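You operate a simulated robot arm through the tools that you are given. There is no shell and no other tool.

You are at the controls of a simulated robot arm. One attempt, no reset.

TASK
Put things in order on the top of the black-legged table. At the end: the blue fitting from the top of the black-legged table stands where the bare red cone stood; the bare red cone from the top of the black-legged table stands where the small white cone stood; the small white cone from the top of the black-legged table stands on top of the yellow tape roll; the white label bundle (marked "SOFT") from the top of the black-legged table stands where the blue fitting stood; the white grease tube from the top of the black-legged table stands where the white label bundle stood; whatever was shut is shut again. Leave all else as you found it, and nothing knocked over.

Only the result counts: the job must be done as asked and must still hold three seconds after the hand-in. Knocking over, shifting, dropping, spilling or breaking anything else fails it.

THE ROBOT
A 6-joint arm with a two-finger gripper, fixed in place. Base frame: the origin is at the foot of the arm, x ahead of it, y to its left, z up. Lengths are in cm, angles in rad, forces in N, time in s.
With the tool pointing down near the work surface it reaches from about 18 to 48 cm from the base axis. Its first joint turns from -1.152 to 1.152 rad. Payload 1.76 kg.
The TCP is the grasp point between the finger pads, 2.9 cm short of the fingertips. In the tool frame z runs along the fingers and y along their closing line. The gripper opens to 8.2 cm. The gripper's body begins 5.8 cm behind the TCP.
Orientation is told as [roll, pitch, yaw] about the base's x, y, z axes, in that order, counted from this pose: with the fingers straight down and closing along the base's y, the tool's x points along the base's -x, its y along +y and its z along -z.

THE INTERFACE
- The arm moves only by the tool send_rows. Its argument "increments" is a list of rows, each an object (a shift or turn left out is 0, a gripper value left out holds the last) with "delta_pos": the shift along the tool's x, y, z in units of 20 mm (1.0 is 20 mm), a list of three; "rot": the turn, a rotation vector about the tool's x, y, z in units of 5 degrees (1.0 is 5 degrees), a list of three; "gripper": the gripper command, from -1 (fully open) to 1 (shut), values between in proportion. In form: [{"delta_pos": [x, y, z], "rot": [rx, ry, rz], "gripper": gripper}, ...]. A call has 1 to 20 rows; each row shifts and turns the commanded pose from where the row before left it, along the tool's axes as they then stand. A call with a number of a shift or a turn outside -1 to 1 is refused whole. Rows are played at 5 a second. More than 5 cm and 0.15 rad between two rows, or a gripper value outside its range, and nothing of the call is played. A pose out of reach is approached as far as the arm can. The call stops where the force on the tool passes 40 N (or 10 N more than at its start, if that is more) or the arm is blocked; 0.2 s more then pass. Each finger halts on what it meets, pressing with about 21 N; the grip force reading is that of the motor and also rises with nothing between the fingers. The clock runs only during rows and for 0.2 s after the last one: add rows that do not move to give the fingers time. The reply holds the time, the measured pose of the TCP, the force on the tool along the base axes, the opening and the grip force, in the units named above and with some noise, with the torque about the TCP (base axes, N m) and any sound that the robot's microphone picked up.
- Cameras (640 x 400 px; columns grow to the right, rows downward): "scene" is fixed at [5.62, 33.77, 41.18]; the picture's right is [-0.74, -0.68, 0.00], its down [-0.46, 0.50, -0.74] and it looks along [0.50, -0.54, -0.68] (base axes); focal length 222 px, centre (320, 200). "wrist" rides on the gripper at [7.9, 0.4, -8.9] in the tool frame; the picture's right is [-0.05, 1.00, 0.00], its down [-0.71, -0.04, -0.71] and it looks along [-0.71, -0.04, 0.71] (tool axes); focal length 256 px, centre (320, 200). There is no depth. A picture from a camera that has moved, and an enlarged one, comes with that camera's place and axes in the base frame and with its lens.
- camera(camera): a new picture of that camera. The clock stands still meanwhile.
- inspect(camera, box): a new picture of the part [left, top, right, bottom] of that camera's present view, enlarged. The clock stands still meanwhile.
- close_job(): hands the job in; it is judged then, once.

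Places have to be worked out from the pictures, the camera data and where the tool is seen. Open the gripper and draw the arm clear of the work before you hand the job in, unless the task says otherwise.

The tools are called after ">>>" by a JSON object that holds its "method" and its "body". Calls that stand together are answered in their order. send_rows: Moves the arm, as the interface text tells. Its arguments: {"type":"object","properties":{"increments":{"type":"array"}},"required":["increments"]} The other tools are called the same way: camera (camera) takes a picture; inspect (camera, box) takes an enlarged picture of a part of a camera's view; close_job () hands the job in.

At the start:

```text
t: 0.0
ee_pos: [34.99, 1.53, 24.85]
ee_rot: [0.0, -0.001, 0.0]
wrist_force: [-0.9, 0.5, 0.6]
wrist_torque: [-0.02, -0.01, -0.04]
gripper_width: 8.21
gripper_force: 0.1
```

scene: 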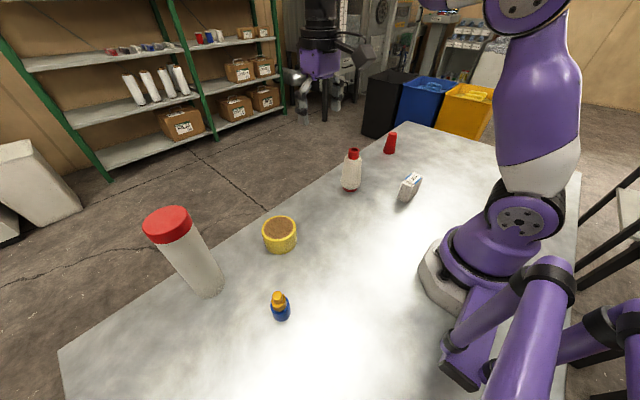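
wrist: 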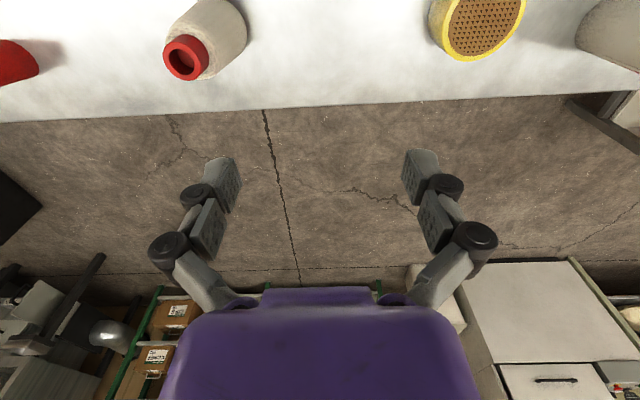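

I'll look closer at both views first to identify the objects before moving anything.

>>> {"method": "inspect", "body": {"camera": "scene", "box": [320, 110, 480, 210]}}

>>> {"method": "inspect", "body": {"camera": "scene", "box": [130, 190, 330, 330]}}

>>> {"method": "inspect", "body": {"camera": "wrist", "box": [0, 0, 640, 140]}}

```text
4.00 times, centred on (400, 160) of scene
camera zoom: at [5.62, 33.77, 41.18], right [-0.74, -0.68, 0.0], down [-0.46, 0.5, -0.74], along [0.5, -0.54, -0.68], focal length 887 px, centre (0, 360)
```

zoom: 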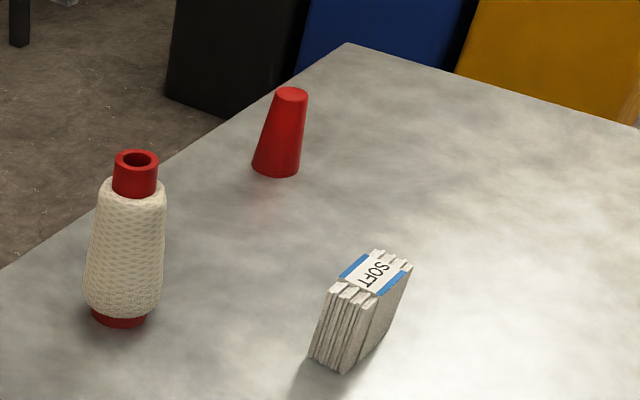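

```text
2.86 times, centred on (230, 260) of scene
camera zoom: at [5.62, 33.77, 41.18], right [-0.74, -0.68, 0.0], down [-0.46, 0.5, -0.74], along [0.5, -0.54, -0.68], focal length 633 px, centre (577, 29)
```

zoom: 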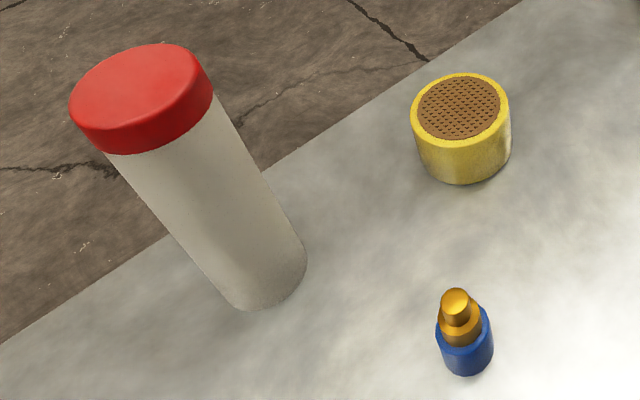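

```text
1.00 times, centred on (320, 70) of wrist (not enlarged: the box is as wide or as high as the picture)
camera zoom: at [27.12, 1.94, 33.83], right [0.05, 1.0, 0.0], down [0.71, -0.04, 0.71], along [0.71, -0.04, -0.71], focal length 256 px, centre (320, 330)
```

zoom: 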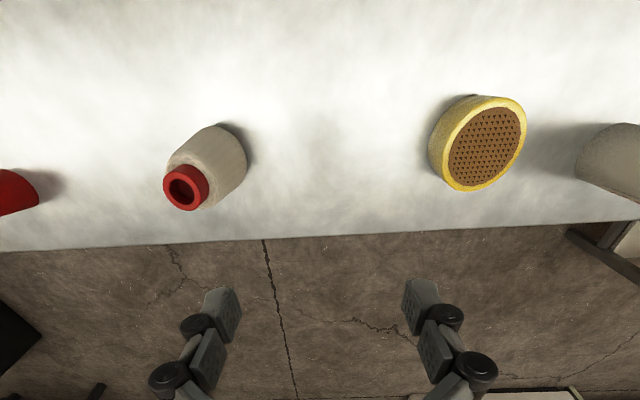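

The wrist picture is mounted upside down, with image right = +y and image down = away/up. My first estimates, taking the table top as z≈0:

| Object | x, y (cm) | Notes |
|---|---|---|
| White cone | 32.5, -8 | about 13 tall |
| Red cone | 35, -34 | |
| Label bundle | 19, -16.6 | |
| Tape | 33.6, 17 | |
| Blue fitting | 20.8, 27.3 | |
| Capped white tube | 34, 33.5 | |

I'll move to survey the right side and refine these.

>>> {"method": "send_rows", "body": {"increments": [{"delta_pos": [0.7, -0.95, 0]}, {"delta_pos": [0.7, -0.95, 0]}, {"delta_pos": [0.7, -0.95, 0]}, {"delta_pos": [0.7, -0.95, 0]}, {"delta_pos": [0.7, -0.95, 0]}, {"delta_pos": [0, 0, 0]}]}}

>>> {"method": "camera", "body": {"camera": "wrist"}}

>>> {"method": "camera", "body": {"camera": "scene"}}

```text
t: 1.4
ee_pos: [28.34, -7.73, 24.83]
ee_rot: [0.002, -0.001, 0.0]
wrist_force: [-0.6, -0.1, -0.4]
wrist_torque: [-0.01, 0.02, 0.03]
gripper_width: 8.18
gripper_force: 0.0
```

```text
taken
camera wrist: at [20.39, -7.34, 33.69], right [0.05, 1.0, 0.0], down [0.71, -0.04, 0.71], along [0.71, -0.04, -0.71], focal length 256 px, centre (320, 200)
```

wrist: 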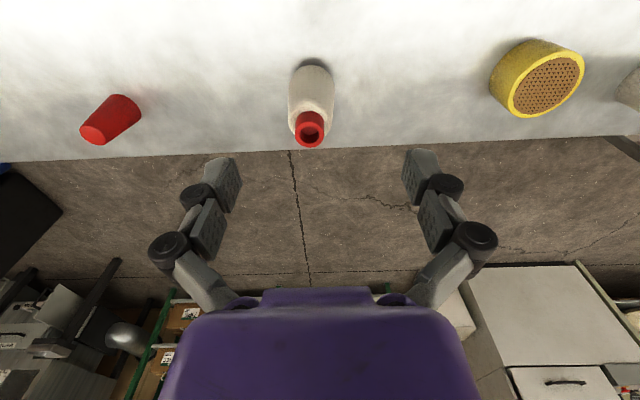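

```text
taken
```

scene: 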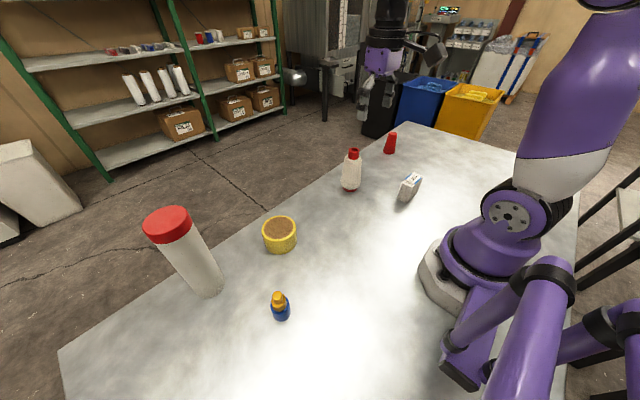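

>>> {"method": "inspect", "body": {"camera": "wrist", "box": [240, 40, 400, 140]}}

>>> {"method": "inspect", "body": {"camera": "wrist", "box": [40, 60, 200, 160]}}

>>> {"method": "inspect", "body": {"camera": "wrist", "box": [460, 20, 640, 132]}}

>>> {"method": "inspect", "body": {"camera": "scene", "box": [320, 120, 420, 200]}}

```text
4.00 times, centred on (320, 90) of wrist
camera zoom: at [20.39, -7.34, 33.69], right [0.05, 1.0, 0.0], down [0.71, -0.04, 0.71], along [0.71, -0.04, -0.71], focal length 1024 px, centre (320, 640)
```

zoom: 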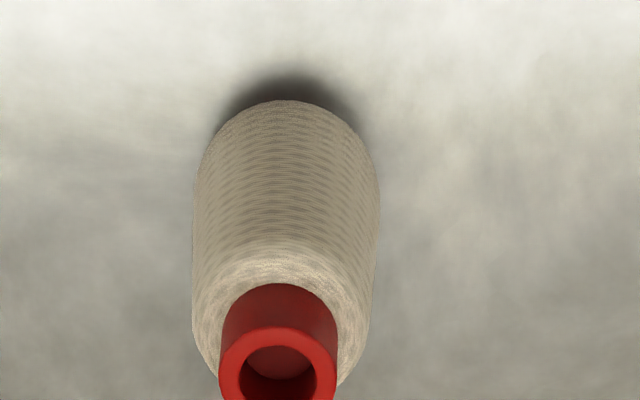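

```text
4.00 times, centred on (120, 110) of wrist
camera zoom: at [20.39, -7.34, 33.69], right [0.05, 1.0, 0.0], down [0.71, -0.04, 0.71], along [0.71, -0.04, -0.71], focal length 1024 px, centre (1120, 560)
```

zoom: 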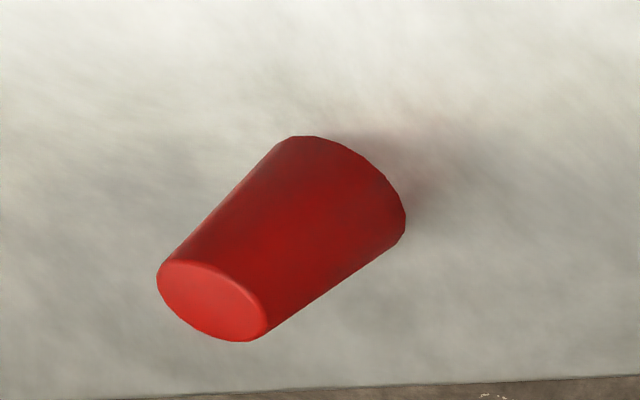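

```text
3.56 times, centred on (550, 76) of wrist
camera zoom: at [20.39, -7.34, 33.69], right [0.05, 1.0, 0.0], down [0.71, -0.04, 0.71], along [0.71, -0.04, -0.71], focal length 910 px, centre (-498, 641)
```

zoom: 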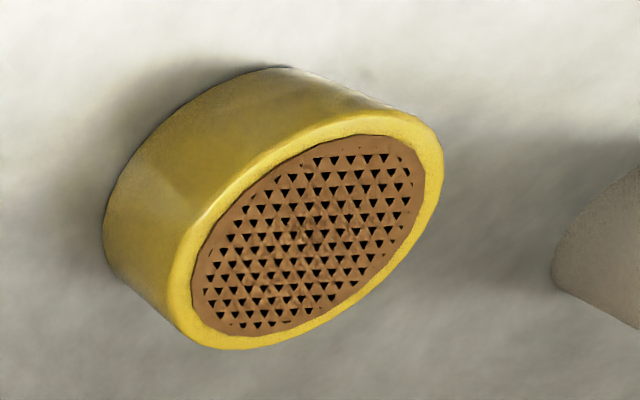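

```text
5.00 times, centred on (370, 160) of scene
camera zoom: at [5.62, 33.77, 41.18], right [-0.74, -0.68, 0.0], down [-0.46, 0.5, -0.74], along [0.5, -0.54, -0.68], focal length 1108 px, centre (70, 400)
```

zoom: 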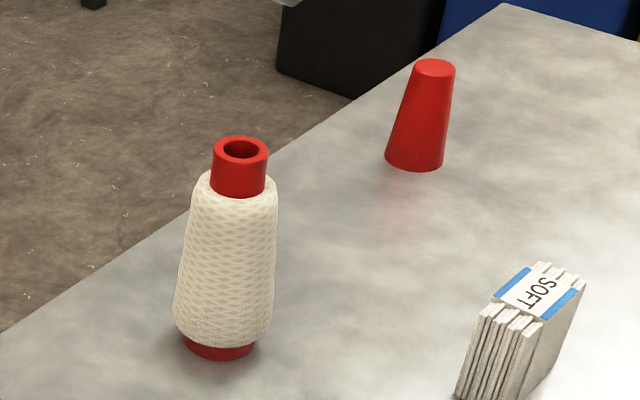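

The measured pose differs by about 3 mm from what I commanded, so I'll idle briefly to see whether it was still settling.

>>> {"method": "send_rows", "body": {"increments": [{"delta_pos": [0, 0, 0]}, {"delta_pos": [0, 0, 0]}, {"delta_pos": [0, 0, 0]}]}}

>>> {"method": "inspect", "body": {"camera": "wrist", "box": [240, 40, 400, 140]}}

```text
t: 2.2
ee_pos: [28.46, -7.81, 24.77]
ee_rot: [0.0, 0.001, 0.002]
wrist_force: [-0.4, 0.9, 0.0]
wrist_torque: [-0.02, 0.0, -0.04]
gripper_width: 8.17
gripper_force: 0.1
```

```text
4.00 times, centred on (320, 90) of wrist
camera zoom: at [20.41, -7.32, 33.68], right [0.05, 1.0, 0.0], down [0.71, -0.04, 0.71], along [0.71, -0.04, -0.71], focal length 1024 px, centre (320, 640)
```

zoom: 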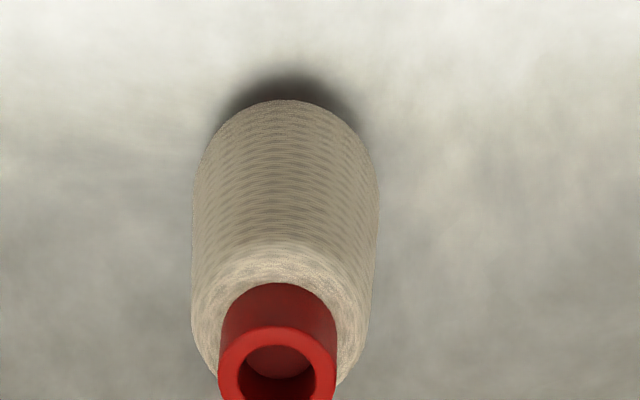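

The pose has settled near (28.4, -7.8). The white cone appears at about (32.5, -8.8) with its top at z≈12.7. I'll hover just above it with the tips at z≈14 and re-check the alignment.

>>> {"method": "send_rows", "body": {"increments": [{"delta_pos": [-0.52, -0.14, 0.9], "gripper": -1}, {"delta_pos": [-0.52, -0.14, 0.9]}, {"delta_pos": [-0.52, -0.14, 0.9]}, {"delta_pos": [-0.52, -0.14, 0.9]}, {"delta_pos": [0, 0, 0]}, {"delta_pos": [0, 0, 0]}]}}

>>> {"method": "camera", "body": {"camera": "wrist"}}

>>> {"method": "inspect", "body": {"camera": "scene", "box": [280, 80, 440, 200]}}

```text
t: 3.6
ee_pos: [32.31, -9.12, 17.67]
ee_rot: [0.002, 0.001, -0.001]
wrist_force: [-0.1, 0.4, 0.0]
wrist_torque: [-0.02, 0.03, 0.02]
gripper_width: 8.21
gripper_force: 0.0
```

```text
taken
camera wrist: at [24.33, -8.59, 26.59], right [0.05, 1.0, 0.0], down [0.71, -0.04, 0.71], along [0.71, -0.04, -0.71], focal length 256 px, centre (320, 200)
```

wrist: 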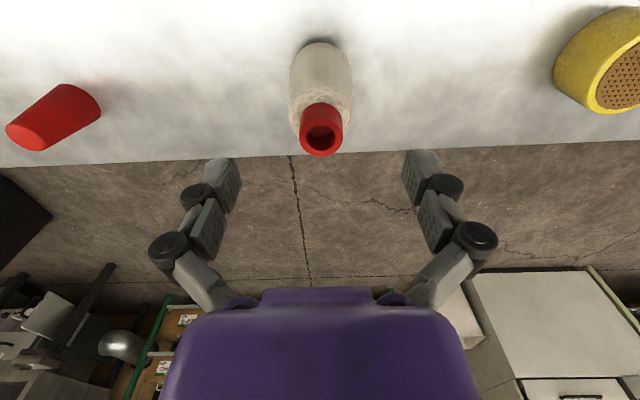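

```text
3.33 times, centred on (360, 140) of scene
camera zoom: at [5.62, 33.77, 41.18], right [-0.74, -0.68, 0.0], down [-0.46, 0.5, -0.74], along [0.5, -0.54, -0.68], focal length 739 px, centre (187, 400)
```

zoom: 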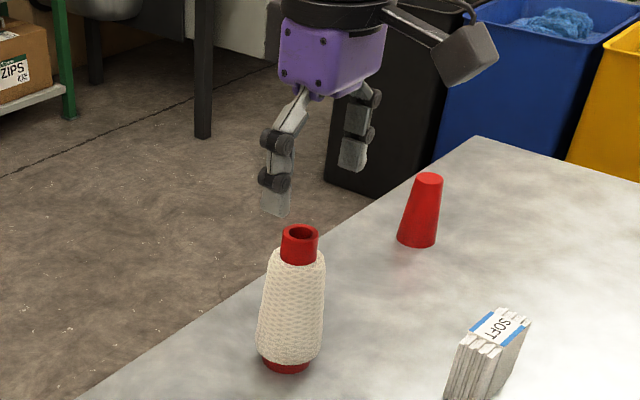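

The cone top is centred between the fingers in y (object y≈-8.95, TCP≈-9.0), and x needs about +0.5. I'll shift, descend so the tips are at z≈8.5 around the upper yarn, and look again.

>>> {"method": "send_rows", "body": {"increments": [{"delta_pos": [-0.25, 0, 0]}, {"delta_pos": [0, 0, 0.6]}, {"delta_pos": [0, 0, 0.6]}, {"delta_pos": [0, 0, 0.6]}, {"delta_pos": [0, 0, 0.6]}, {"delta_pos": [0, 0, 0.6]}, {"delta_pos": [0, 0, 0]}, {"delta_pos": [0, 0, 0]}]}}

>>> {"method": "camera", "body": {"camera": "wrist"}}

>>> {"method": "inspect", "body": {"camera": "scene", "box": [300, 110, 420, 200]}}

```text
t: 5.4
ee_pos: [32.65, -9.1, 11.76]
ee_rot: [0.0, 0.0, 0.0]
wrist_force: [0.2, 0.0, -1.0]
wrist_torque: [0.0, -0.03, 0.01]
gripper_width: 8.18
gripper_force: 0.1
```

```text
taken
camera wrist: at [24.75, -8.64, 20.59], right [0.05, 1.0, 0.0], down [0.71, -0.04, 0.71], along [0.71, -0.04, -0.71], focal length 256 px, centre (320, 200)
```

wrist: 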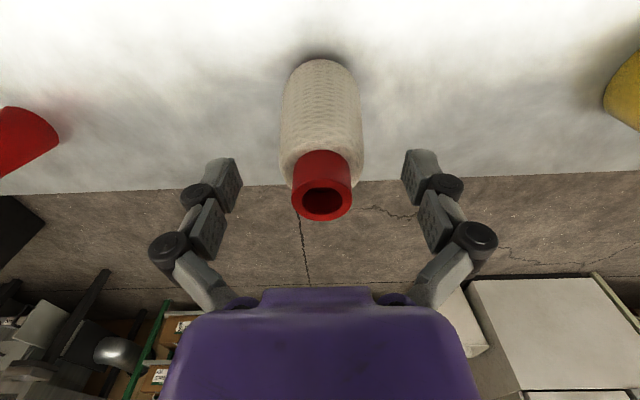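

```text
4.44 times, centred on (360, 155) of scene
camera zoom: at [5.62, 33.77, 41.18], right [-0.74, -0.68, 0.0], down [-0.46, 0.5, -0.74], along [0.5, -0.54, -0.68], focal length 985 px, centre (142, 400)
```

zoom: 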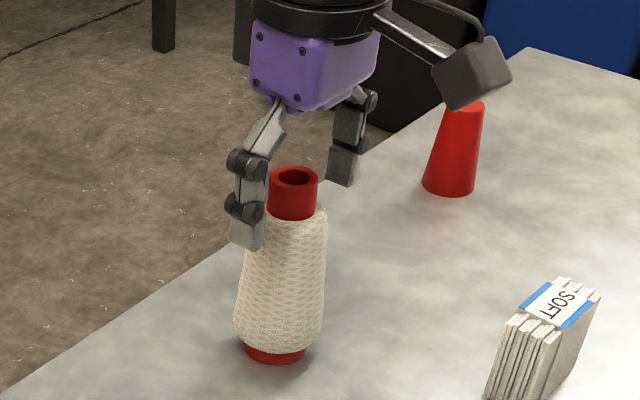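

The cone is well centred between the fingers, with the tips at z≈8.9 on the upper yarn. I'll close gradually and watch the width and grip force.

>>> {"method": "send_rows", "body": {"increments": [{"gripper": -0.6}, {"gripper": -0.3}, {"gripper": -0.15}, {"gripper": -0.05}, {"gripper": 0.05}, {"gripper": 0.12}]}}

```text
t: 6.8
ee_pos: [32.72, -9.05, 11.57]
ee_rot: [0.001, 0.0, 0.003]
wrist_force: [0.4, 1.6, 3.2]
wrist_torque: [0.05, 0.02, -0.02]
gripper_width: 4.05
gripper_force: 20.8
```

It's gripped at width 4.05 with full grip force. I'll lift slowly, straight up, and check the hold.

>>> {"method": "send_rows", "body": {"increments": [{"gripper": 0.3}, {"delta_pos": [0, 0, -0.3]}, {"delta_pos": [0, 0, -0.5]}, {"delta_pos": [0, 0, -0.6]}, {"delta_pos": [0, 0, -0.7]}, {"delta_pos": [0, 0, -0.8]}, {"delta_pos": [0, 0, -0.8]}, {"delta_pos": [0, 0, -0.3]}, {"delta_pos": [0, 0, 0]}]}}

>>> {"method": "camera", "body": {"camera": "scene"}}

>>> {"method": "camera", "body": {"camera": "wrist"}}

```text
t: 8.8
ee_pos: [32.74, -9.16, 19.72]
ee_rot: [0.0, 0.0, -0.001]
wrist_force: [0.2, -0.2, -1.1]
wrist_torque: [0.01, -0.01, 0.02]
gripper_width: 2.89
gripper_force: 0.1
```

```text
taken
```

scene: 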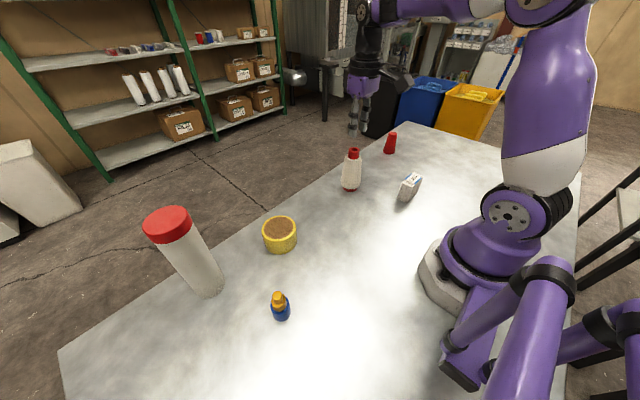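

```text
taken
camera wrist: at [24.77, -8.72, 28.67], right [0.05, 1.0, 0.0], down [0.71, -0.04, 0.71], along [0.71, -0.04, -0.71], focal length 256 px, centre (320, 200)
```

wrist: 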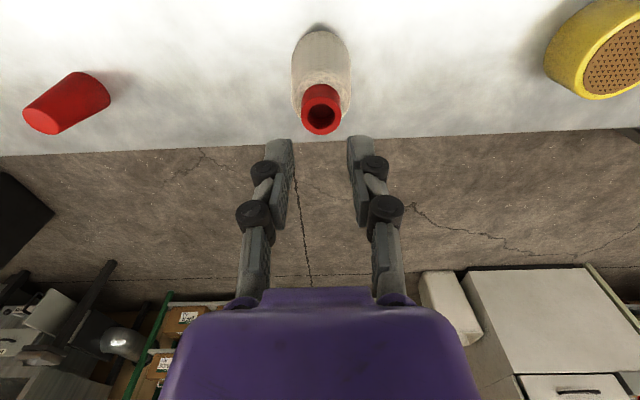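

The fingers slipped up off the rounded yarn shoulder, and the cone is still standing. I'll open, verify its position, and then grip lower where the side is straighter.

>>> {"method": "send_rows", "body": {"increments": [{"gripper": -0.5}, {"gripper": -1}, {"gripper": -1}, {"gripper": -1}]}}

>>> {"method": "inspect", "body": {"camera": "wrist", "box": [240, 10, 400, 150]}}

>>> {"method": "inspect", "body": {"camera": "scene", "box": [320, 130, 400, 200]}}

```text
t: 9.8
ee_pos: [32.73, -9.13, 19.69]
ee_rot: [0.001, 0.001, 0.0]
wrist_force: [0.2, -0.6, -0.6]
wrist_torque: [0.01, 0.02, -0.02]
gripper_width: 8.18
gripper_force: 0.1
```

```text
2.86 times, centred on (320, 80) of wrist
camera zoom: at [24.78, -8.72, 28.65], right [0.05, 1.0, 0.0], down [0.71, -0.04, 0.71], along [0.71, -0.04, -0.71], focal length 731 px, centre (320, 543)
```

zoom: 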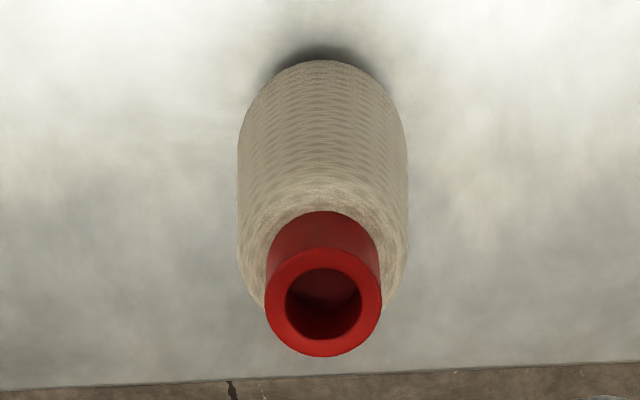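

```text
5.71 times, centred on (360, 165) of scene
camera zoom: at [5.62, 33.77, 41.18], right [-0.74, -0.68, 0.0], down [-0.46, 0.5, -0.74], along [0.5, -0.54, -0.68], focal length 1267 px, centre (91, 400)
```

zoom: 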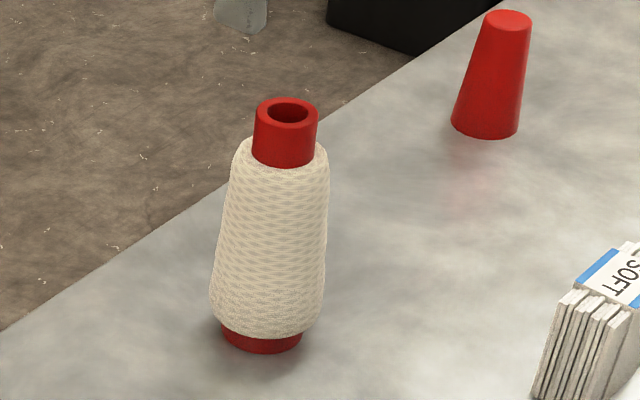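

The cone hasn't moved: (32.8, -9.05), with its axis aligned with the TCP. I'm descending lower, with the tips to z≈5.7, for a better grip on the body.

>>> {"method": "send_rows", "body": {"increments": [{"delta_pos": [-0.03, 0.02, 0.7]}, {"delta_pos": [0, 0, 0.7]}, {"delta_pos": [0, 0, 0.7]}, {"delta_pos": [0, 0, 0.7]}, {"delta_pos": [0, 0, 0.7]}, {"delta_pos": [0, 0, 0.7]}, {"delta_pos": [0, 0, 0.7]}, {"delta_pos": [0, 0, 0.65]}, {"delta_pos": [0, 0, 0]}, {"delta_pos": [0, 0, 0]}]}}

>>> {"method": "camera", "body": {"camera": "wrist"}}

```text
t: 12.0
ee_pos: [32.83, -8.94, 8.51]
ee_rot: [0.0, 0.0, 0.0]
wrist_force: [0.3, 0.8, 0.0]
wrist_torque: [0.03, 0.0, 0.0]
gripper_width: 8.19
gripper_force: 0.0
```

```text
taken
camera wrist: at [24.89, -8.6, 17.46], right [0.05, 1.0, 0.0], down [0.71, -0.04, 0.71], along [0.71, -0.04, -0.71], focal length 256 px, centre (320, 200)
```

wrist: 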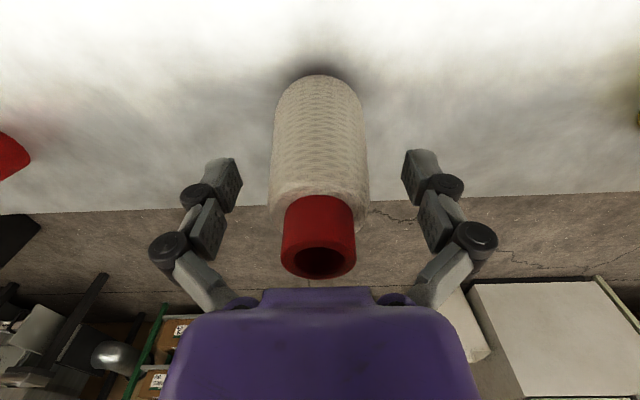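

The cone is centred between the fingers at this lower height. I'll close gradually and hold for a few rows.

>>> {"method": "send_rows", "body": {"increments": [{"gripper": -0.5}, {"gripper": -0.35}, {"gripper": -0.25}, {"gripper": -0.15}, {"gripper": -0.05}, {"gripper": 0.05}, {"gripper": 0.2}, {"gripper": 0.2}]}}

```text
t: 13.8
ee_pos: [32.88, -9.02, 8.57]
ee_rot: [0.001, 0.0, 0.0]
wrist_force: [-0.8, -1.5, 6.0]
wrist_torque: [-0.01, 0.03, -0.01]
gripper_width: 4.56
gripper_force: 20.8
```

The grip is at width 4.56, with some upward wedge force from the taper. I'll do a small, slow test lift of about 1 cm.

>>> {"method": "send_rows", "body": {"increments": [{"delta_pos": [0, 0, -0.1], "gripper": 0.4}, {"delta_pos": [0, 0, -0.1]}, {"delta_pos": [0, 0, -0.1]}, {"delta_pos": [0, 0, -0.1]}, {"delta_pos": [0, 0, -0.1]}, {"delta_pos": [0, 0, 0]}]}}

>>> {"method": "inspect", "body": {"camera": "scene", "box": [310, 100, 410, 200]}}

```text
t: 15.2
ee_pos: [32.79, -9.25, 9.62]
ee_rot: [0.0, 0.0, 0.0]
wrist_force: [-0.7, 0.5, -0.3]
wrist_torque: [-0.02, 0.0, 0.01]
gripper_width: 4.56
gripper_force: 20.7
```

```text
4.00 times, centred on (360, 150) of scene
camera zoom: at [5.62, 33.77, 41.18], right [-0.74, -0.68, 0.0], down [-0.46, 0.5, -0.74], along [0.5, -0.54, -0.68], focal length 887 px, centre (160, 400)
```

zoom: 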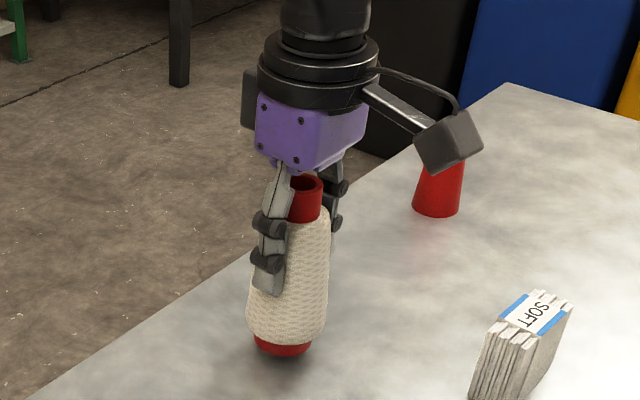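

The width held at 4.56, and the cone looks lifted with a slight lean. I'll raise it further and check.

>>> {"method": "send_rows", "body": {"increments": [{"delta_pos": [0, 0, -0.3]}, {"delta_pos": [0, 0, -0.4]}, {"delta_pos": [0, 0, -0.5]}, {"delta_pos": [0, 0, -0.5]}, {"delta_pos": [0, 0, -0.5]}, {"delta_pos": [0, 0, -0.4]}, {"delta_pos": [0, 0, -0.3]}, {"delta_pos": [0, 0, 0]}, {"delta_pos": [0, 0, 0]}]}}

>>> {"method": "inspect", "body": {"camera": "scene", "box": [310, 80, 430, 200]}}

>>> {"method": "camera", "body": {"camera": "wrist"}}

```text
t: 17.2
ee_pos: [32.64, -9.13, 15.46]
ee_rot: [0.0, -0.001, -0.002]
wrist_force: [-0.2, -0.4, -0.5]
wrist_torque: [0.01, -0.06, -0.04]
gripper_width: 4.54
gripper_force: 21.1
```

```text
3.33 times, centred on (370, 140) of scene
camera zoom: at [5.62, 33.77, 41.18], right [-0.74, -0.68, 0.0], down [-0.46, 0.5, -0.74], along [0.5, -0.54, -0.68], focal length 739 px, centre (153, 400)
```

zoom: 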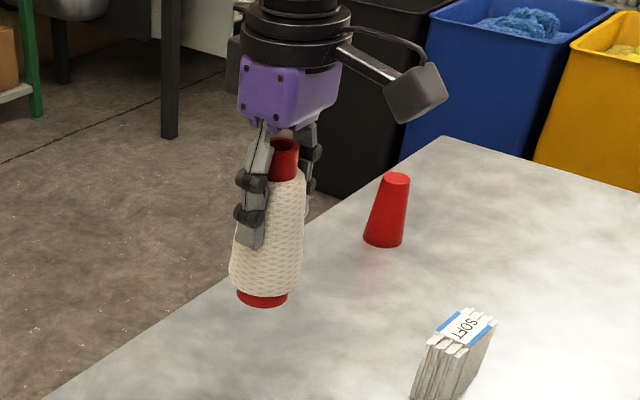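

```text
taken
camera wrist: at [24.71, -8.62, 24.38], right [0.05, 1.0, 0.0], down [0.71, -0.04, 0.71], along [0.71, -0.04, -0.71], focal length 256 px, centre (320, 200)
```

wrist: 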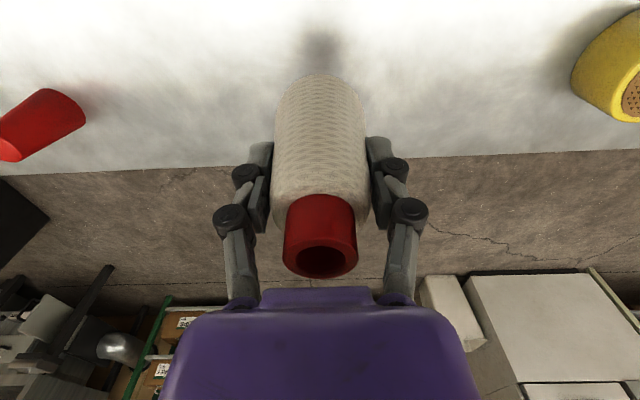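

The cone is firmly held and upright, with its base 8.55 cm below the TCP. Next I'll carry it left toward the tape and stop short to measure the tape's position.

>>> {"method": "send_rows", "body": {"increments": [{"delta_pos": [0, 0.2, -0.3]}, {"delta_pos": [0, 0.5, -0.4]}, {"delta_pos": [0, 0.7, -0.4]}, {"delta_pos": [0, 0.8, -0.4]}, {"delta_pos": [0, 0.8, 0]}, {"delta_pos": [0, 0.8, 0]}, {"delta_pos": [0, 0.8, 0]}, {"delta_pos": [0, 0.8, 0]}, {"delta_pos": [0, 0.6, 0]}, {"delta_pos": [0, 0.4, 0]}, {"delta_pos": [0, 0, 0]}, {"delta_pos": [0, 0, 0]}]}}

>>> {"method": "camera", "body": {"camera": "wrist"}}

>>> {"method": "inspect", "body": {"camera": "scene", "box": [230, 180, 330, 280]}}

```text
t: 19.8
ee_pos: [33.0, 3.88, 18.36]
ee_rot: [-0.001, 0.0, 0.001]
wrist_force: [-0.2, -1.1, -1.4]
wrist_torque: [0.02, -0.01, 0.0]
gripper_width: 4.56
gripper_force: 21.9
```

```text
taken
camera wrist: at [24.92, 4.3, 27.35], right [0.05, 1.0, 0.0], down [0.71, -0.04, 0.71], along [0.71, -0.04, -0.71], focal length 256 px, centre (320, 200)
```

wrist: 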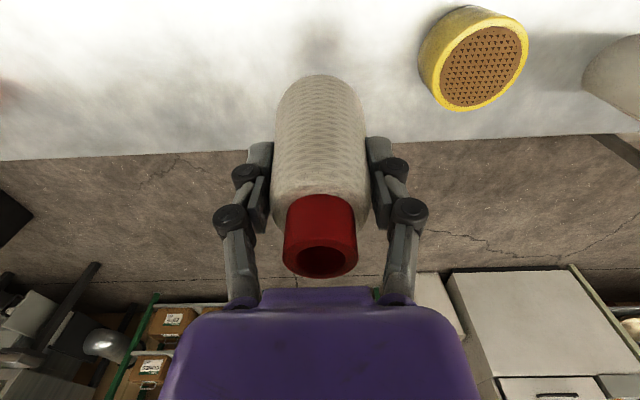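

```text
4.00 times, centred on (280, 230) of scene
camera zoom: at [5.62, 33.77, 41.18], right [-0.74, -0.68, 0.0], down [-0.46, 0.5, -0.74], along [0.5, -0.54, -0.68], focal length 887 px, centre (480, 80)
```

zoom: 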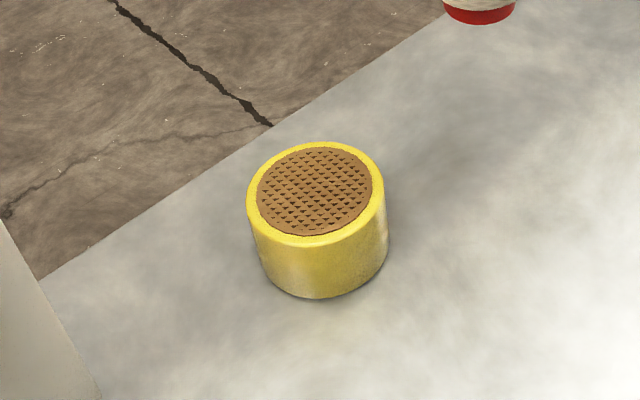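

Next I'll zoom in on the tape from here to measure its centre and height more accurately.

>>> {"method": "inspect", "body": {"camera": "wrist", "box": [394, 0, 554, 120]}}

```text
3.33 times, centred on (474, 60) of wrist
camera zoom: at [24.92, 4.3, 27.35], right [0.05, 1.0, 0.0], down [0.71, -0.04, 0.71], along [0.71, -0.04, -0.71], focal length 853 px, centre (-193, 667)
```

zoom: 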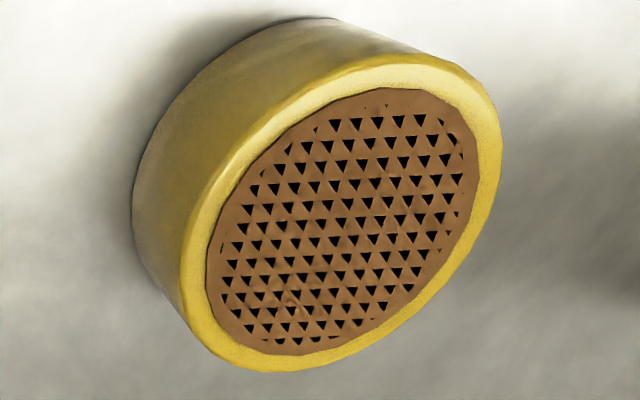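

The tape works out to about (33.0, 17.1) with its top at z≈4.5, so TCP z≈13.05 puts the cone base on it. I'll carry the cone over at the current height.

>>> {"method": "send_rows", "body": {"increments": [{"delta_pos": [0, 0.4, 0]}, {"delta_pos": [0, 0.7, 0]}, {"delta_pos": [0, 0.8, 0]}, {"delta_pos": [0, 0.8, 0]}, {"delta_pos": [0, 0.8, 0]}, {"delta_pos": [0, 0.8, 0]}, {"delta_pos": [0, 0.8, 0]}, {"delta_pos": [0, 0.7, 0]}, {"delta_pos": [0, 0.5, 0]}, {"delta_pos": [0, 0.3, 0]}, {"delta_pos": [0, 0, 0]}, {"delta_pos": [0, 0, 0]}]}}

>>> {"method": "camera", "body": {"camera": "wrist"}}

>>> {"method": "inspect", "body": {"camera": "scene", "box": [210, 140, 330, 260]}}

```text
t: 22.4
ee_pos: [32.81, 16.88, 18.33]
ee_rot: [0.0, -0.001, 0.001]
wrist_force: [-0.5, 0.8, -1.8]
wrist_torque: [-0.03, -0.01, -0.02]
gripper_width: 4.52
gripper_force: 21.6
```

```text
taken
camera wrist: at [24.91, 17.4, 27.28], right [0.05, 1.0, 0.0], down [0.71, -0.04, 0.71], along [0.71, -0.04, -0.71], focal length 256 px, centre (320, 200)
```

wrist: 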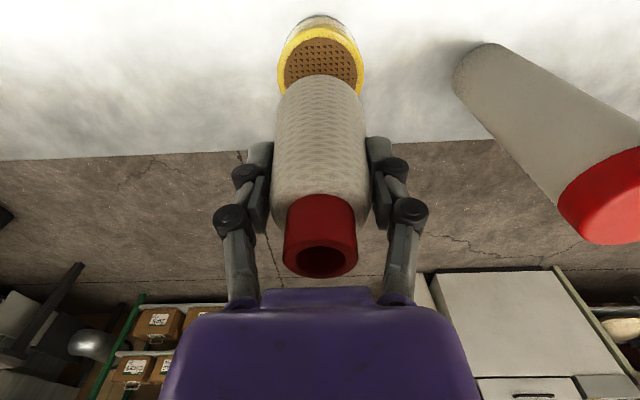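

```text
3.33 times, centred on (270, 200) of scene
camera zoom: at [5.62, 33.77, 41.18], right [-0.74, -0.68, 0.0], down [-0.46, 0.5, -0.74], along [0.5, -0.54, -0.68], focal length 739 px, centre (487, 200)
```

zoom: 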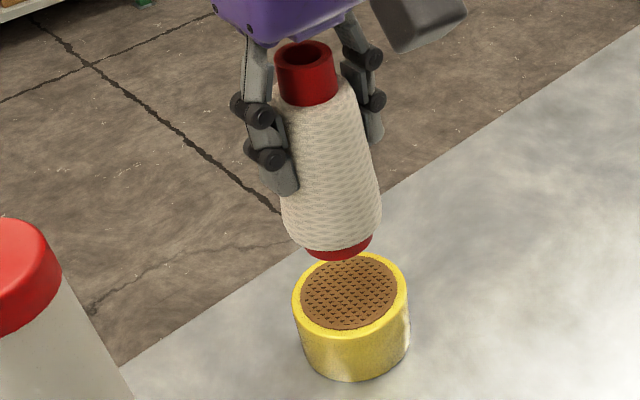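

>>> {"method": "inspect", "body": {"camera": "wrist", "box": [260, 0, 380, 100]}}

```text
4.00 times, centred on (320, 50) of wrist
camera zoom: at [24.91, 17.4, 27.28], right [0.05, 1.0, 0.0], down [0.71, -0.04, 0.71], along [0.71, -0.04, -0.71], focal length 1024 px, centre (320, 800)
```

zoom: 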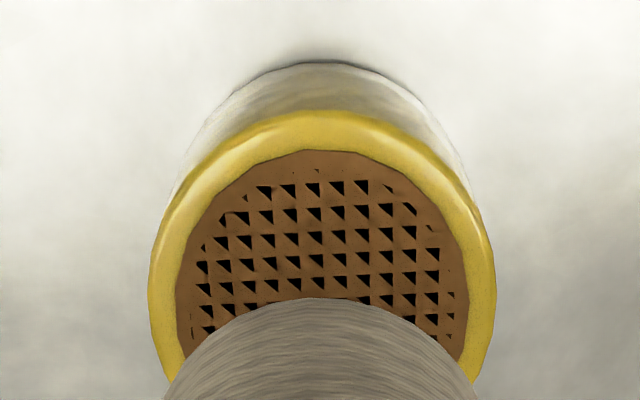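

The alignment check agrees: the tape is at (33.0, 17.05) with its top at 4.5, and the TCP is at (32.8, 17.0). I'll shift x by +0.2 and lower most of the way.

>>> {"method": "send_rows", "body": {"increments": [{"delta_pos": [-0.1, 0.02, 0.3]}, {"delta_pos": [0, 0, 0.4]}, {"delta_pos": [0, 0, 0.4]}, {"delta_pos": [0, 0, 0.4]}, {"delta_pos": [0, 0, 0.4]}, {"delta_pos": [0, 0, 0.2]}, {"delta_pos": [0, 0, 0.1]}, {"delta_pos": [0, 0, 0]}, {"delta_pos": [0, 0, 0]}]}}

>>> {"method": "inspect", "body": {"camera": "scene", "box": [210, 150, 330, 270]}}

```text
t: 24.4
ee_pos: [32.95, 16.98, 13.87]
ee_rot: [0.0, -0.001, 0.001]
wrist_force: [0.0, 0.3, -1.9]
wrist_torque: [0.0, -0.01, -0.01]
gripper_width: 4.54
gripper_force: 20.8
```

```text
3.33 times, centred on (270, 210) of scene
camera zoom: at [5.62, 33.77, 41.18], right [-0.74, -0.68, 0.0], down [-0.46, 0.5, -0.74], along [0.5, -0.54, -0.68], focal length 739 px, centre (487, 167)
```

zoom: 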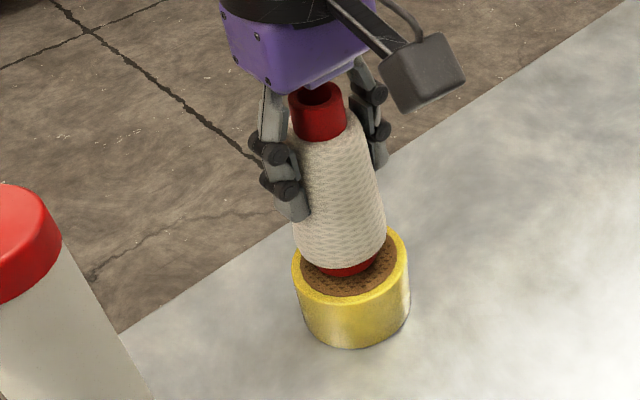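

The cone is centred over the tape and close to contact. I'll lower in 1 mm steps and watch the force.

>>> {"method": "send_rows", "body": {"increments": [{"delta_pos": [0, 0, 0.1]}, {"delta_pos": [0, 0, 0.1]}, {"delta_pos": [0, 0, 0.05]}, {"delta_pos": [0, 0, 0.05]}, {"delta_pos": [0, 0, 0]}]}}

```text
t: 25.6
ee_pos: [32.87, 17.05, 13.27]
ee_rot: [-0.001, -0.001, 0.002]
wrist_force: [0.1, -0.1, -0.3]
wrist_torque: [0.04, 0.05, 0.0]
gripper_width: 4.54
gripper_force: 20.6
```

>>> {"method": "send_rows", "body": {"increments": [{"delta_pos": [0, 0, 0.05]}, {"delta_pos": [0, 0, 0.05]}, {"delta_pos": [0, 0, 0]}, {"delta_pos": [0, 0, 0]}]}}

>>> {"method": "inspect", "body": {"camera": "scene", "box": [240, 190, 320, 270]}}

```text
t: 26.6
ee_pos: [33.09, 17.0, 13.18]
ee_rot: [0.001, -0.004, -0.001]
wrist_force: [-0.9, 2.3, 25.9]
wrist_torque: [0.06, -0.08, 0.03]
gripper_width: 4.59
gripper_force: 21.1
```

```text
5.00 times, centred on (280, 230) of scene
camera zoom: at [5.61, 33.77, 41.18], right [-0.74, -0.68, 0.0], down [-0.46, 0.5, -0.74], along [0.5, -0.54, -0.68], focal length 1108 px, centre (520, 50)
```

zoom: 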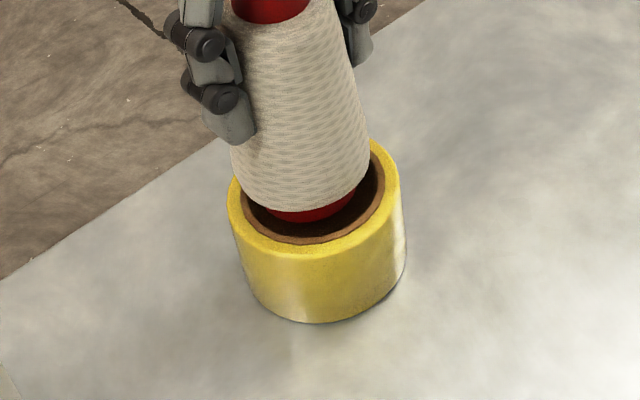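

Contact: 25.9 N upward at TCP z≈13.18, as predicted for a base on the tape top. I'll back off 0.5 mm to relieve the load, then check from both cameras that it's sitting right.

>>> {"method": "send_rows", "body": {"increments": [{"delta_pos": [0, 0, -0.025]}, {"delta_pos": [0, 0, 0]}]}}

>>> {"method": "inspect", "body": {"camera": "scene", "box": [250, 200, 310, 260]}}

>>> {"method": "camera", "body": {"camera": "wrist"}}

```text
t: 27.2
ee_pos: [32.97, 16.94, 13.2]
ee_rot: [0.002, -0.002, 0.0]
wrist_force: [6.2, 3.8, 17.1]
wrist_torque: [0.17, -0.67, 0.05]
gripper_width: 4.52
gripper_force: 20.9
```

```text
6.67 times, centred on (280, 230) of scene
camera zoom: at [5.61, 33.77, 41.18], right [-0.74, -0.68, 0.0], down [-0.46, 0.5, -0.74], along [0.5, -0.54, -0.68], focal length 1478 px, centre (587, 0)
```

zoom: 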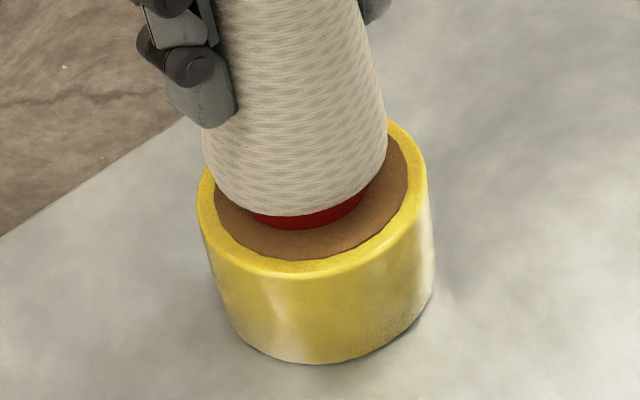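

```text
taken
camera wrist: at [25.02, 17.47, 22.17], right [0.05, 1.0, 0.0], down [0.7, -0.04, 0.71], along [0.71, -0.04, -0.71], focal length 256 px, centre (320, 200)
```

wrist: 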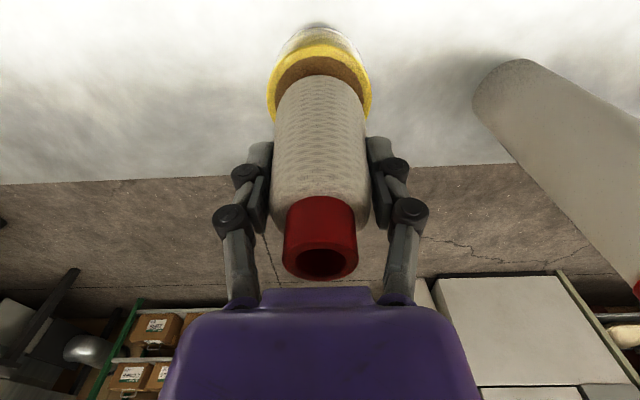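

The tape top is a flat brown disc and the cone base is seated on it, well centred. I'll relieve the load a bit more before releasing.

>>> {"method": "send_rows", "body": {"increments": [{"delta_pos": [0, 0, -0.025]}, {"delta_pos": [0, 0, 0]}, {"delta_pos": [0, 0, 0]}]}}

```text
t: 28.0
ee_pos: [32.89, 16.93, 13.18]
ee_rot: [0.0, 0.001, 0.001]
wrist_force: [2.9, 4.3, 11.9]
wrist_torque: [0.27, -0.22, 0.01]
gripper_width: 4.56
gripper_force: 20.4
```

>>> {"method": "send_rows", "body": {"increments": [{"delta_pos": [0, 0, -0.025]}, {"delta_pos": [0, 0, 0]}, {"delta_pos": [0, 0, 0]}]}}

```text
t: 28.8
ee_pos: [32.97, 16.93, 13.13]
ee_rot: [-0.004, 0.003, 0.0]
wrist_force: [1.5, 0.2, 1.3]
wrist_torque: [0.01, -0.04, 0.01]
gripper_width: 4.56
gripper_force: 21.5
```

The load is nearly gone (about 1 N). I'm releasing slowly.

>>> {"method": "send_rows", "body": {"increments": [{"gripper": 0.0}, {"gripper": -0.1}, {"gripper": -0.15}, {"gripper": -0.25}, {"gripper": -0.5}, {"gripper": -1}, {"gripper": -1}, {"gripper": -1}]}}

>>> {"method": "camera", "body": {"camera": "wrist"}}

>>> {"method": "inspect", "body": {"camera": "scene", "box": [220, 160, 320, 260]}}

```text
t: 30.6
ee_pos: [32.93, 16.9, 13.34]
ee_rot: [0.001, 0.0, 0.0]
wrist_force: [0.8, -0.2, -0.4]
wrist_torque: [0.0, 0.02, 0.0]
gripper_width: 8.2
gripper_force: 0.1
```

```text
taken
camera wrist: at [25.01, 17.45, 22.23], right [0.05, 1.0, 0.0], down [0.71, -0.04, 0.71], along [0.71, -0.04, -0.71], focal length 256 px, centre (320, 200)
```

wrist: 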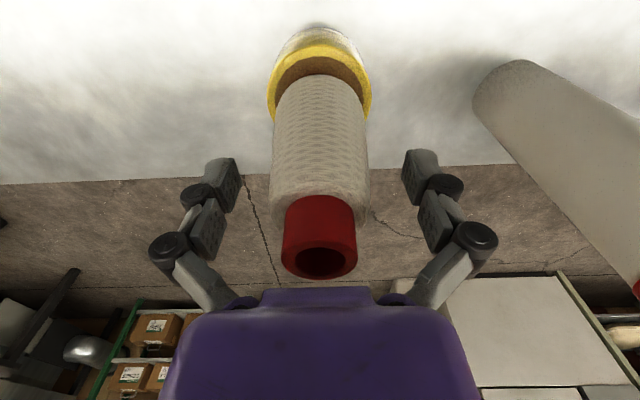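

```text
4.00 times, centred on (270, 210) of scene
camera zoom: at [5.62, 33.77, 41.18], right [-0.74, -0.68, 0.0], down [-0.46, 0.5, -0.74], along [0.5, -0.54, -0.68], focal length 887 px, centre (520, 160)
```

zoom: 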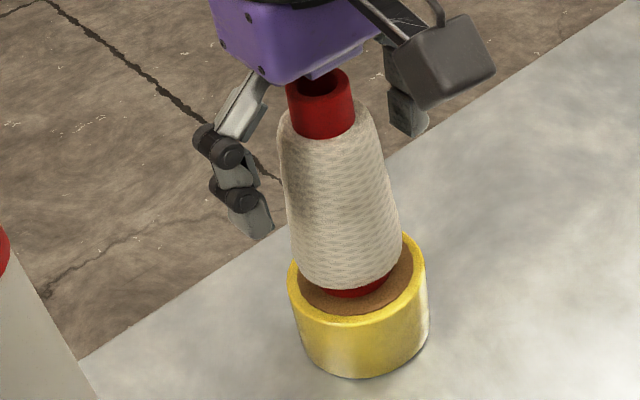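

The white cone stands on the tape. I'll rise straight clear of it (tips above 18), then travel right toward the red cone.

>>> {"method": "send_rows", "body": {"increments": [{"delta_pos": [0, 0, -0.3]}, {"delta_pos": [0, 0, -0.7]}, {"delta_pos": [0, 0, -0.9]}, {"delta_pos": [0, 0, -0.9]}, {"delta_pos": [0, 0, -0.9]}, {"delta_pos": [0, 0, -0.9]}, {"delta_pos": [0, 0, -0.6]}, {"delta_pos": [0, 0, 0]}]}}

>>> {"method": "inspect", "body": {"camera": "scene", "box": [220, 160, 320, 260]}}

```text
t: 32.4
ee_pos: [33.09, 16.81, 23.78]
ee_rot: [0.0, 0.0, 0.0]
wrist_force: [0.4, -0.3, -0.7]
wrist_torque: [0.0, 0.0, 0.03]
gripper_width: 8.2
gripper_force: 0.0
```

```text
4.00 times, centred on (270, 210) of scene
camera zoom: at [5.62, 33.77, 41.18], right [-0.74, -0.68, 0.0], down [-0.46, 0.5, -0.74], along [0.5, -0.54, -0.68], focal length 887 px, centre (520, 160)
```

zoom: 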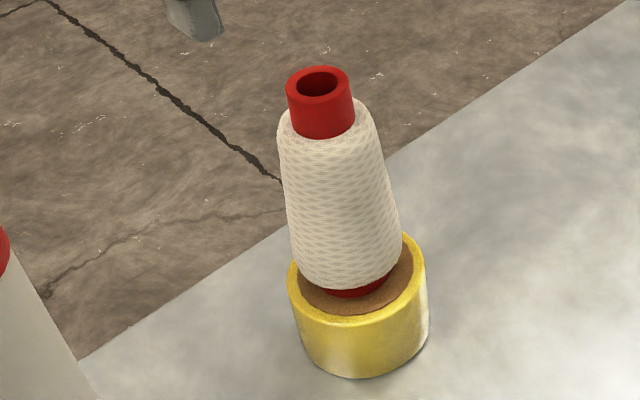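

The white cone is stable on the tape. Now I'm travelling to y≈-25 at this height, which clears everything.

>>> {"method": "send_rows", "body": {"increments": [{"delta_pos": [0, -0.5, 0]}, {"delta_pos": [0, -0.9, 0]}, {"delta_pos": [0, -1, 0]}, {"delta_pos": [0, -1, 0]}, {"delta_pos": [0, -1, 0]}, {"delta_pos": [0, -1, 0]}, {"delta_pos": [0, -1, 0]}, {"delta_pos": [0, -1, 0]}, {"delta_pos": [0, -1, 0]}, {"delta_pos": [0, -1, 0]}, {"delta_pos": [0, -1, 0]}, {"delta_pos": [0, -1, 0]}, {"delta_pos": [0, -1, 0]}, {"delta_pos": [0.2, -1, 0]}, {"delta_pos": [0.2, -1, 0]}, {"delta_pos": [0.2, -1, 0]}, {"delta_pos": [0.2, -1, 0]}, {"delta_pos": [0.2, -1, 0]}, {"delta_pos": [0.2, -1, 0]}, {"delta_pos": [0.2, -1, 0]}]}}

>>> {"method": "send_rows", "body": {"increments": [{"delta_pos": [0, -0.6, 0], "rot": [0, 0, 1]}, {"rot": [0, 0, 1]}, {"rot": [0, 0, 1]}, {"rot": [0, 0, 1]}, {"rot": [0, 0, 1]}, {"rot": [0, 0, 1]}, {"rot": [0, 0, 1]}, {"rot": [0, 0, 1]}, {"rot": [0, 0, 1]}, {"rot": [0, 0, 0]}, {"rot": [0, 0, 0]}]}}

>>> {"method": "camera", "body": {"camera": "wrist"}}

>>> {"method": "camera", "body": {"camera": "scene"}}

```text
t: 36.6
ee_pos: [30.12, -22.05, 23.74]
ee_rot: [0.002, 0.001, 0.0]
wrist_force: [-1.0, -0.2, 0.2]
wrist_torque: [-0.01, -0.02, -0.03]
gripper_width: 8.19
gripper_force: 0.0
```

```text
t: 39.0
ee_pos: [30.09, -23.05, 23.78]
ee_rot: [0.001, 0.0, -0.786]
wrist_force: [0.5, 0.0, 0.1]
wrist_torque: [0.03, -0.03, -0.01]
gripper_width: 8.23
gripper_force: 0.0
```

```text
taken
camera wrist: at [24.84, -17.11, 32.7], right [0.74, 0.67, 0.0], down [0.47, -0.53, 0.71], along [0.47, -0.53, -0.71], focal length 256 px, centre (320, 200)
```

wrist: 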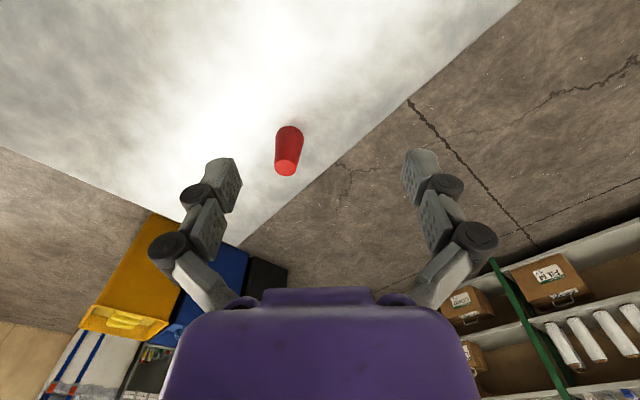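

```text
taken
```

scene: 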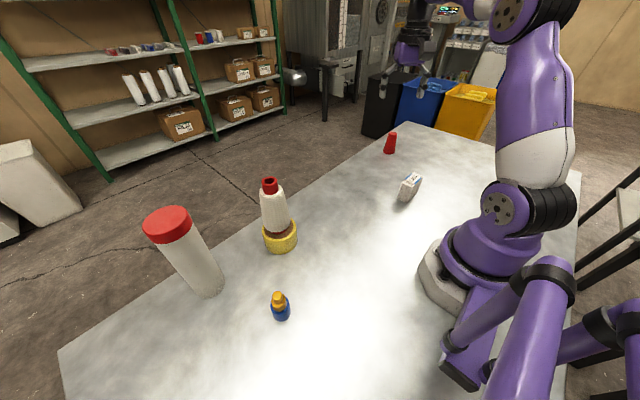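

The red cone is ahead of the gripper, slightly left in the image. I'll zoom in to measure it.

>>> {"method": "inspect", "body": {"camera": "wrist", "box": [240, 110, 340, 190]}}

```text
5.00 times, centred on (290, 150) of wrist
camera zoom: at [24.84, -17.11, 32.7], right [0.74, 0.67, 0.0], down [0.47, -0.53, 0.71], along [0.47, -0.53, -0.71], focal length 1280 px, centre (470, 450)
```

zoom: 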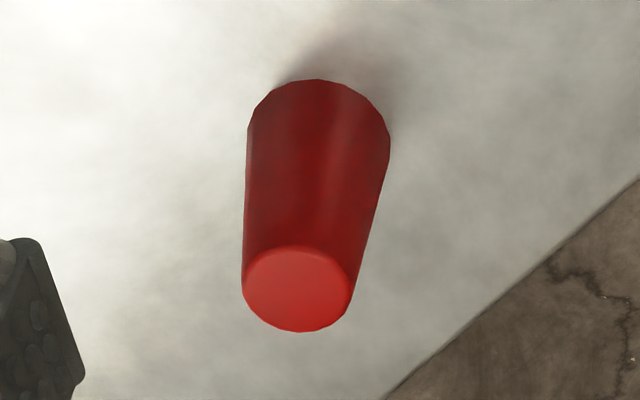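

Red cone measured: base centre ≈ (34.9, -35.0), height ≈ 7.1, base Ø 4.2, top Ø 2.75. The radius is ≈ 49.4 cm, at the reach limit. I'll hover above it with the tool vertical and see how far the arm actually gets.

>>> {"method": "send_rows", "body": {"increments": [{"delta_pos": [-0.6, -0.36, 0.6]}, {"delta_pos": [-0.95, -0.36, 0.8]}, {"delta_pos": [-0.95, -0.36, 0.8]}, {"delta_pos": [-0.95, -0.36, 0.8]}, {"delta_pos": [-0.95, -0.36, 0.8]}, {"delta_pos": [-0.95, -0.36, 0.8]}, {"delta_pos": [-0.55, -0.36, 0.6]}, {"delta_pos": [0, 0, 0]}, {"delta_pos": [0, 0, 0]}]}}

>>> {"method": "camera", "body": {"camera": "wrist"}}

>>> {"method": "inspect", "body": {"camera": "scene", "box": [330, 60, 450, 180]}}

```text
t: 41.0
ee_pos: [32.4, -33.88, 12.22]
ee_rot: [-0.001, -0.002, -0.786]
wrist_force: [-0.2, 0.2, 0.5]
wrist_torque: [0.0, -0.03, -0.01]
gripper_width: 8.19
gripper_force: 0.0
out of reach, approached as far as the arm can: row 5, 6, 7
```

```text
taken
camera wrist: at [27.06, -27.94, 21.24], right [0.74, 0.67, 0.0], down [0.47, -0.53, 0.71], along [0.47, -0.53, -0.71], focal length 256 px, centre (320, 200)
```

wrist: 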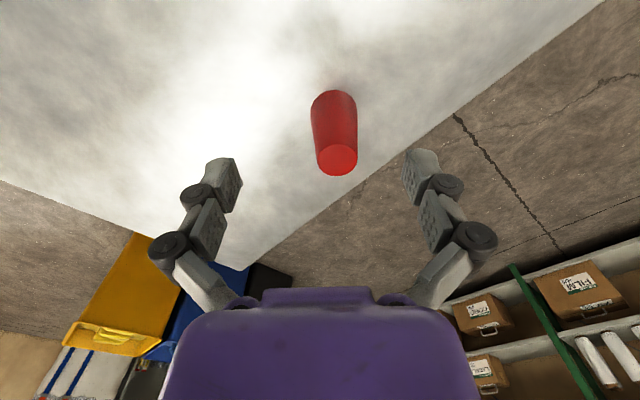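

```text
3.33 times, centred on (390, 120) of scene
camera zoom: at [5.62, 33.77, 41.18], right [-0.74, -0.68, 0.0], down [-0.46, 0.5, -0.74], along [0.5, -0.54, -0.68], focal length 739 px, centre (87, 467)
```

zoom: 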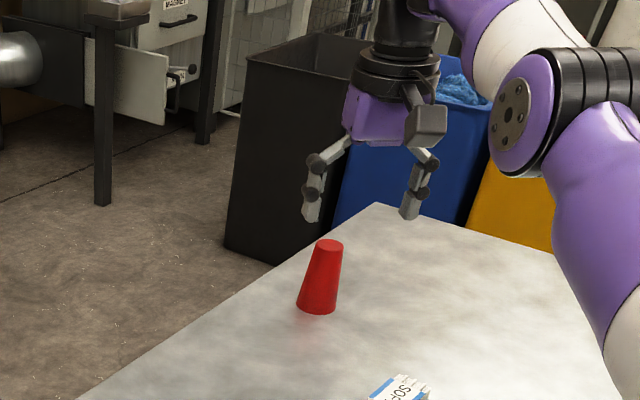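

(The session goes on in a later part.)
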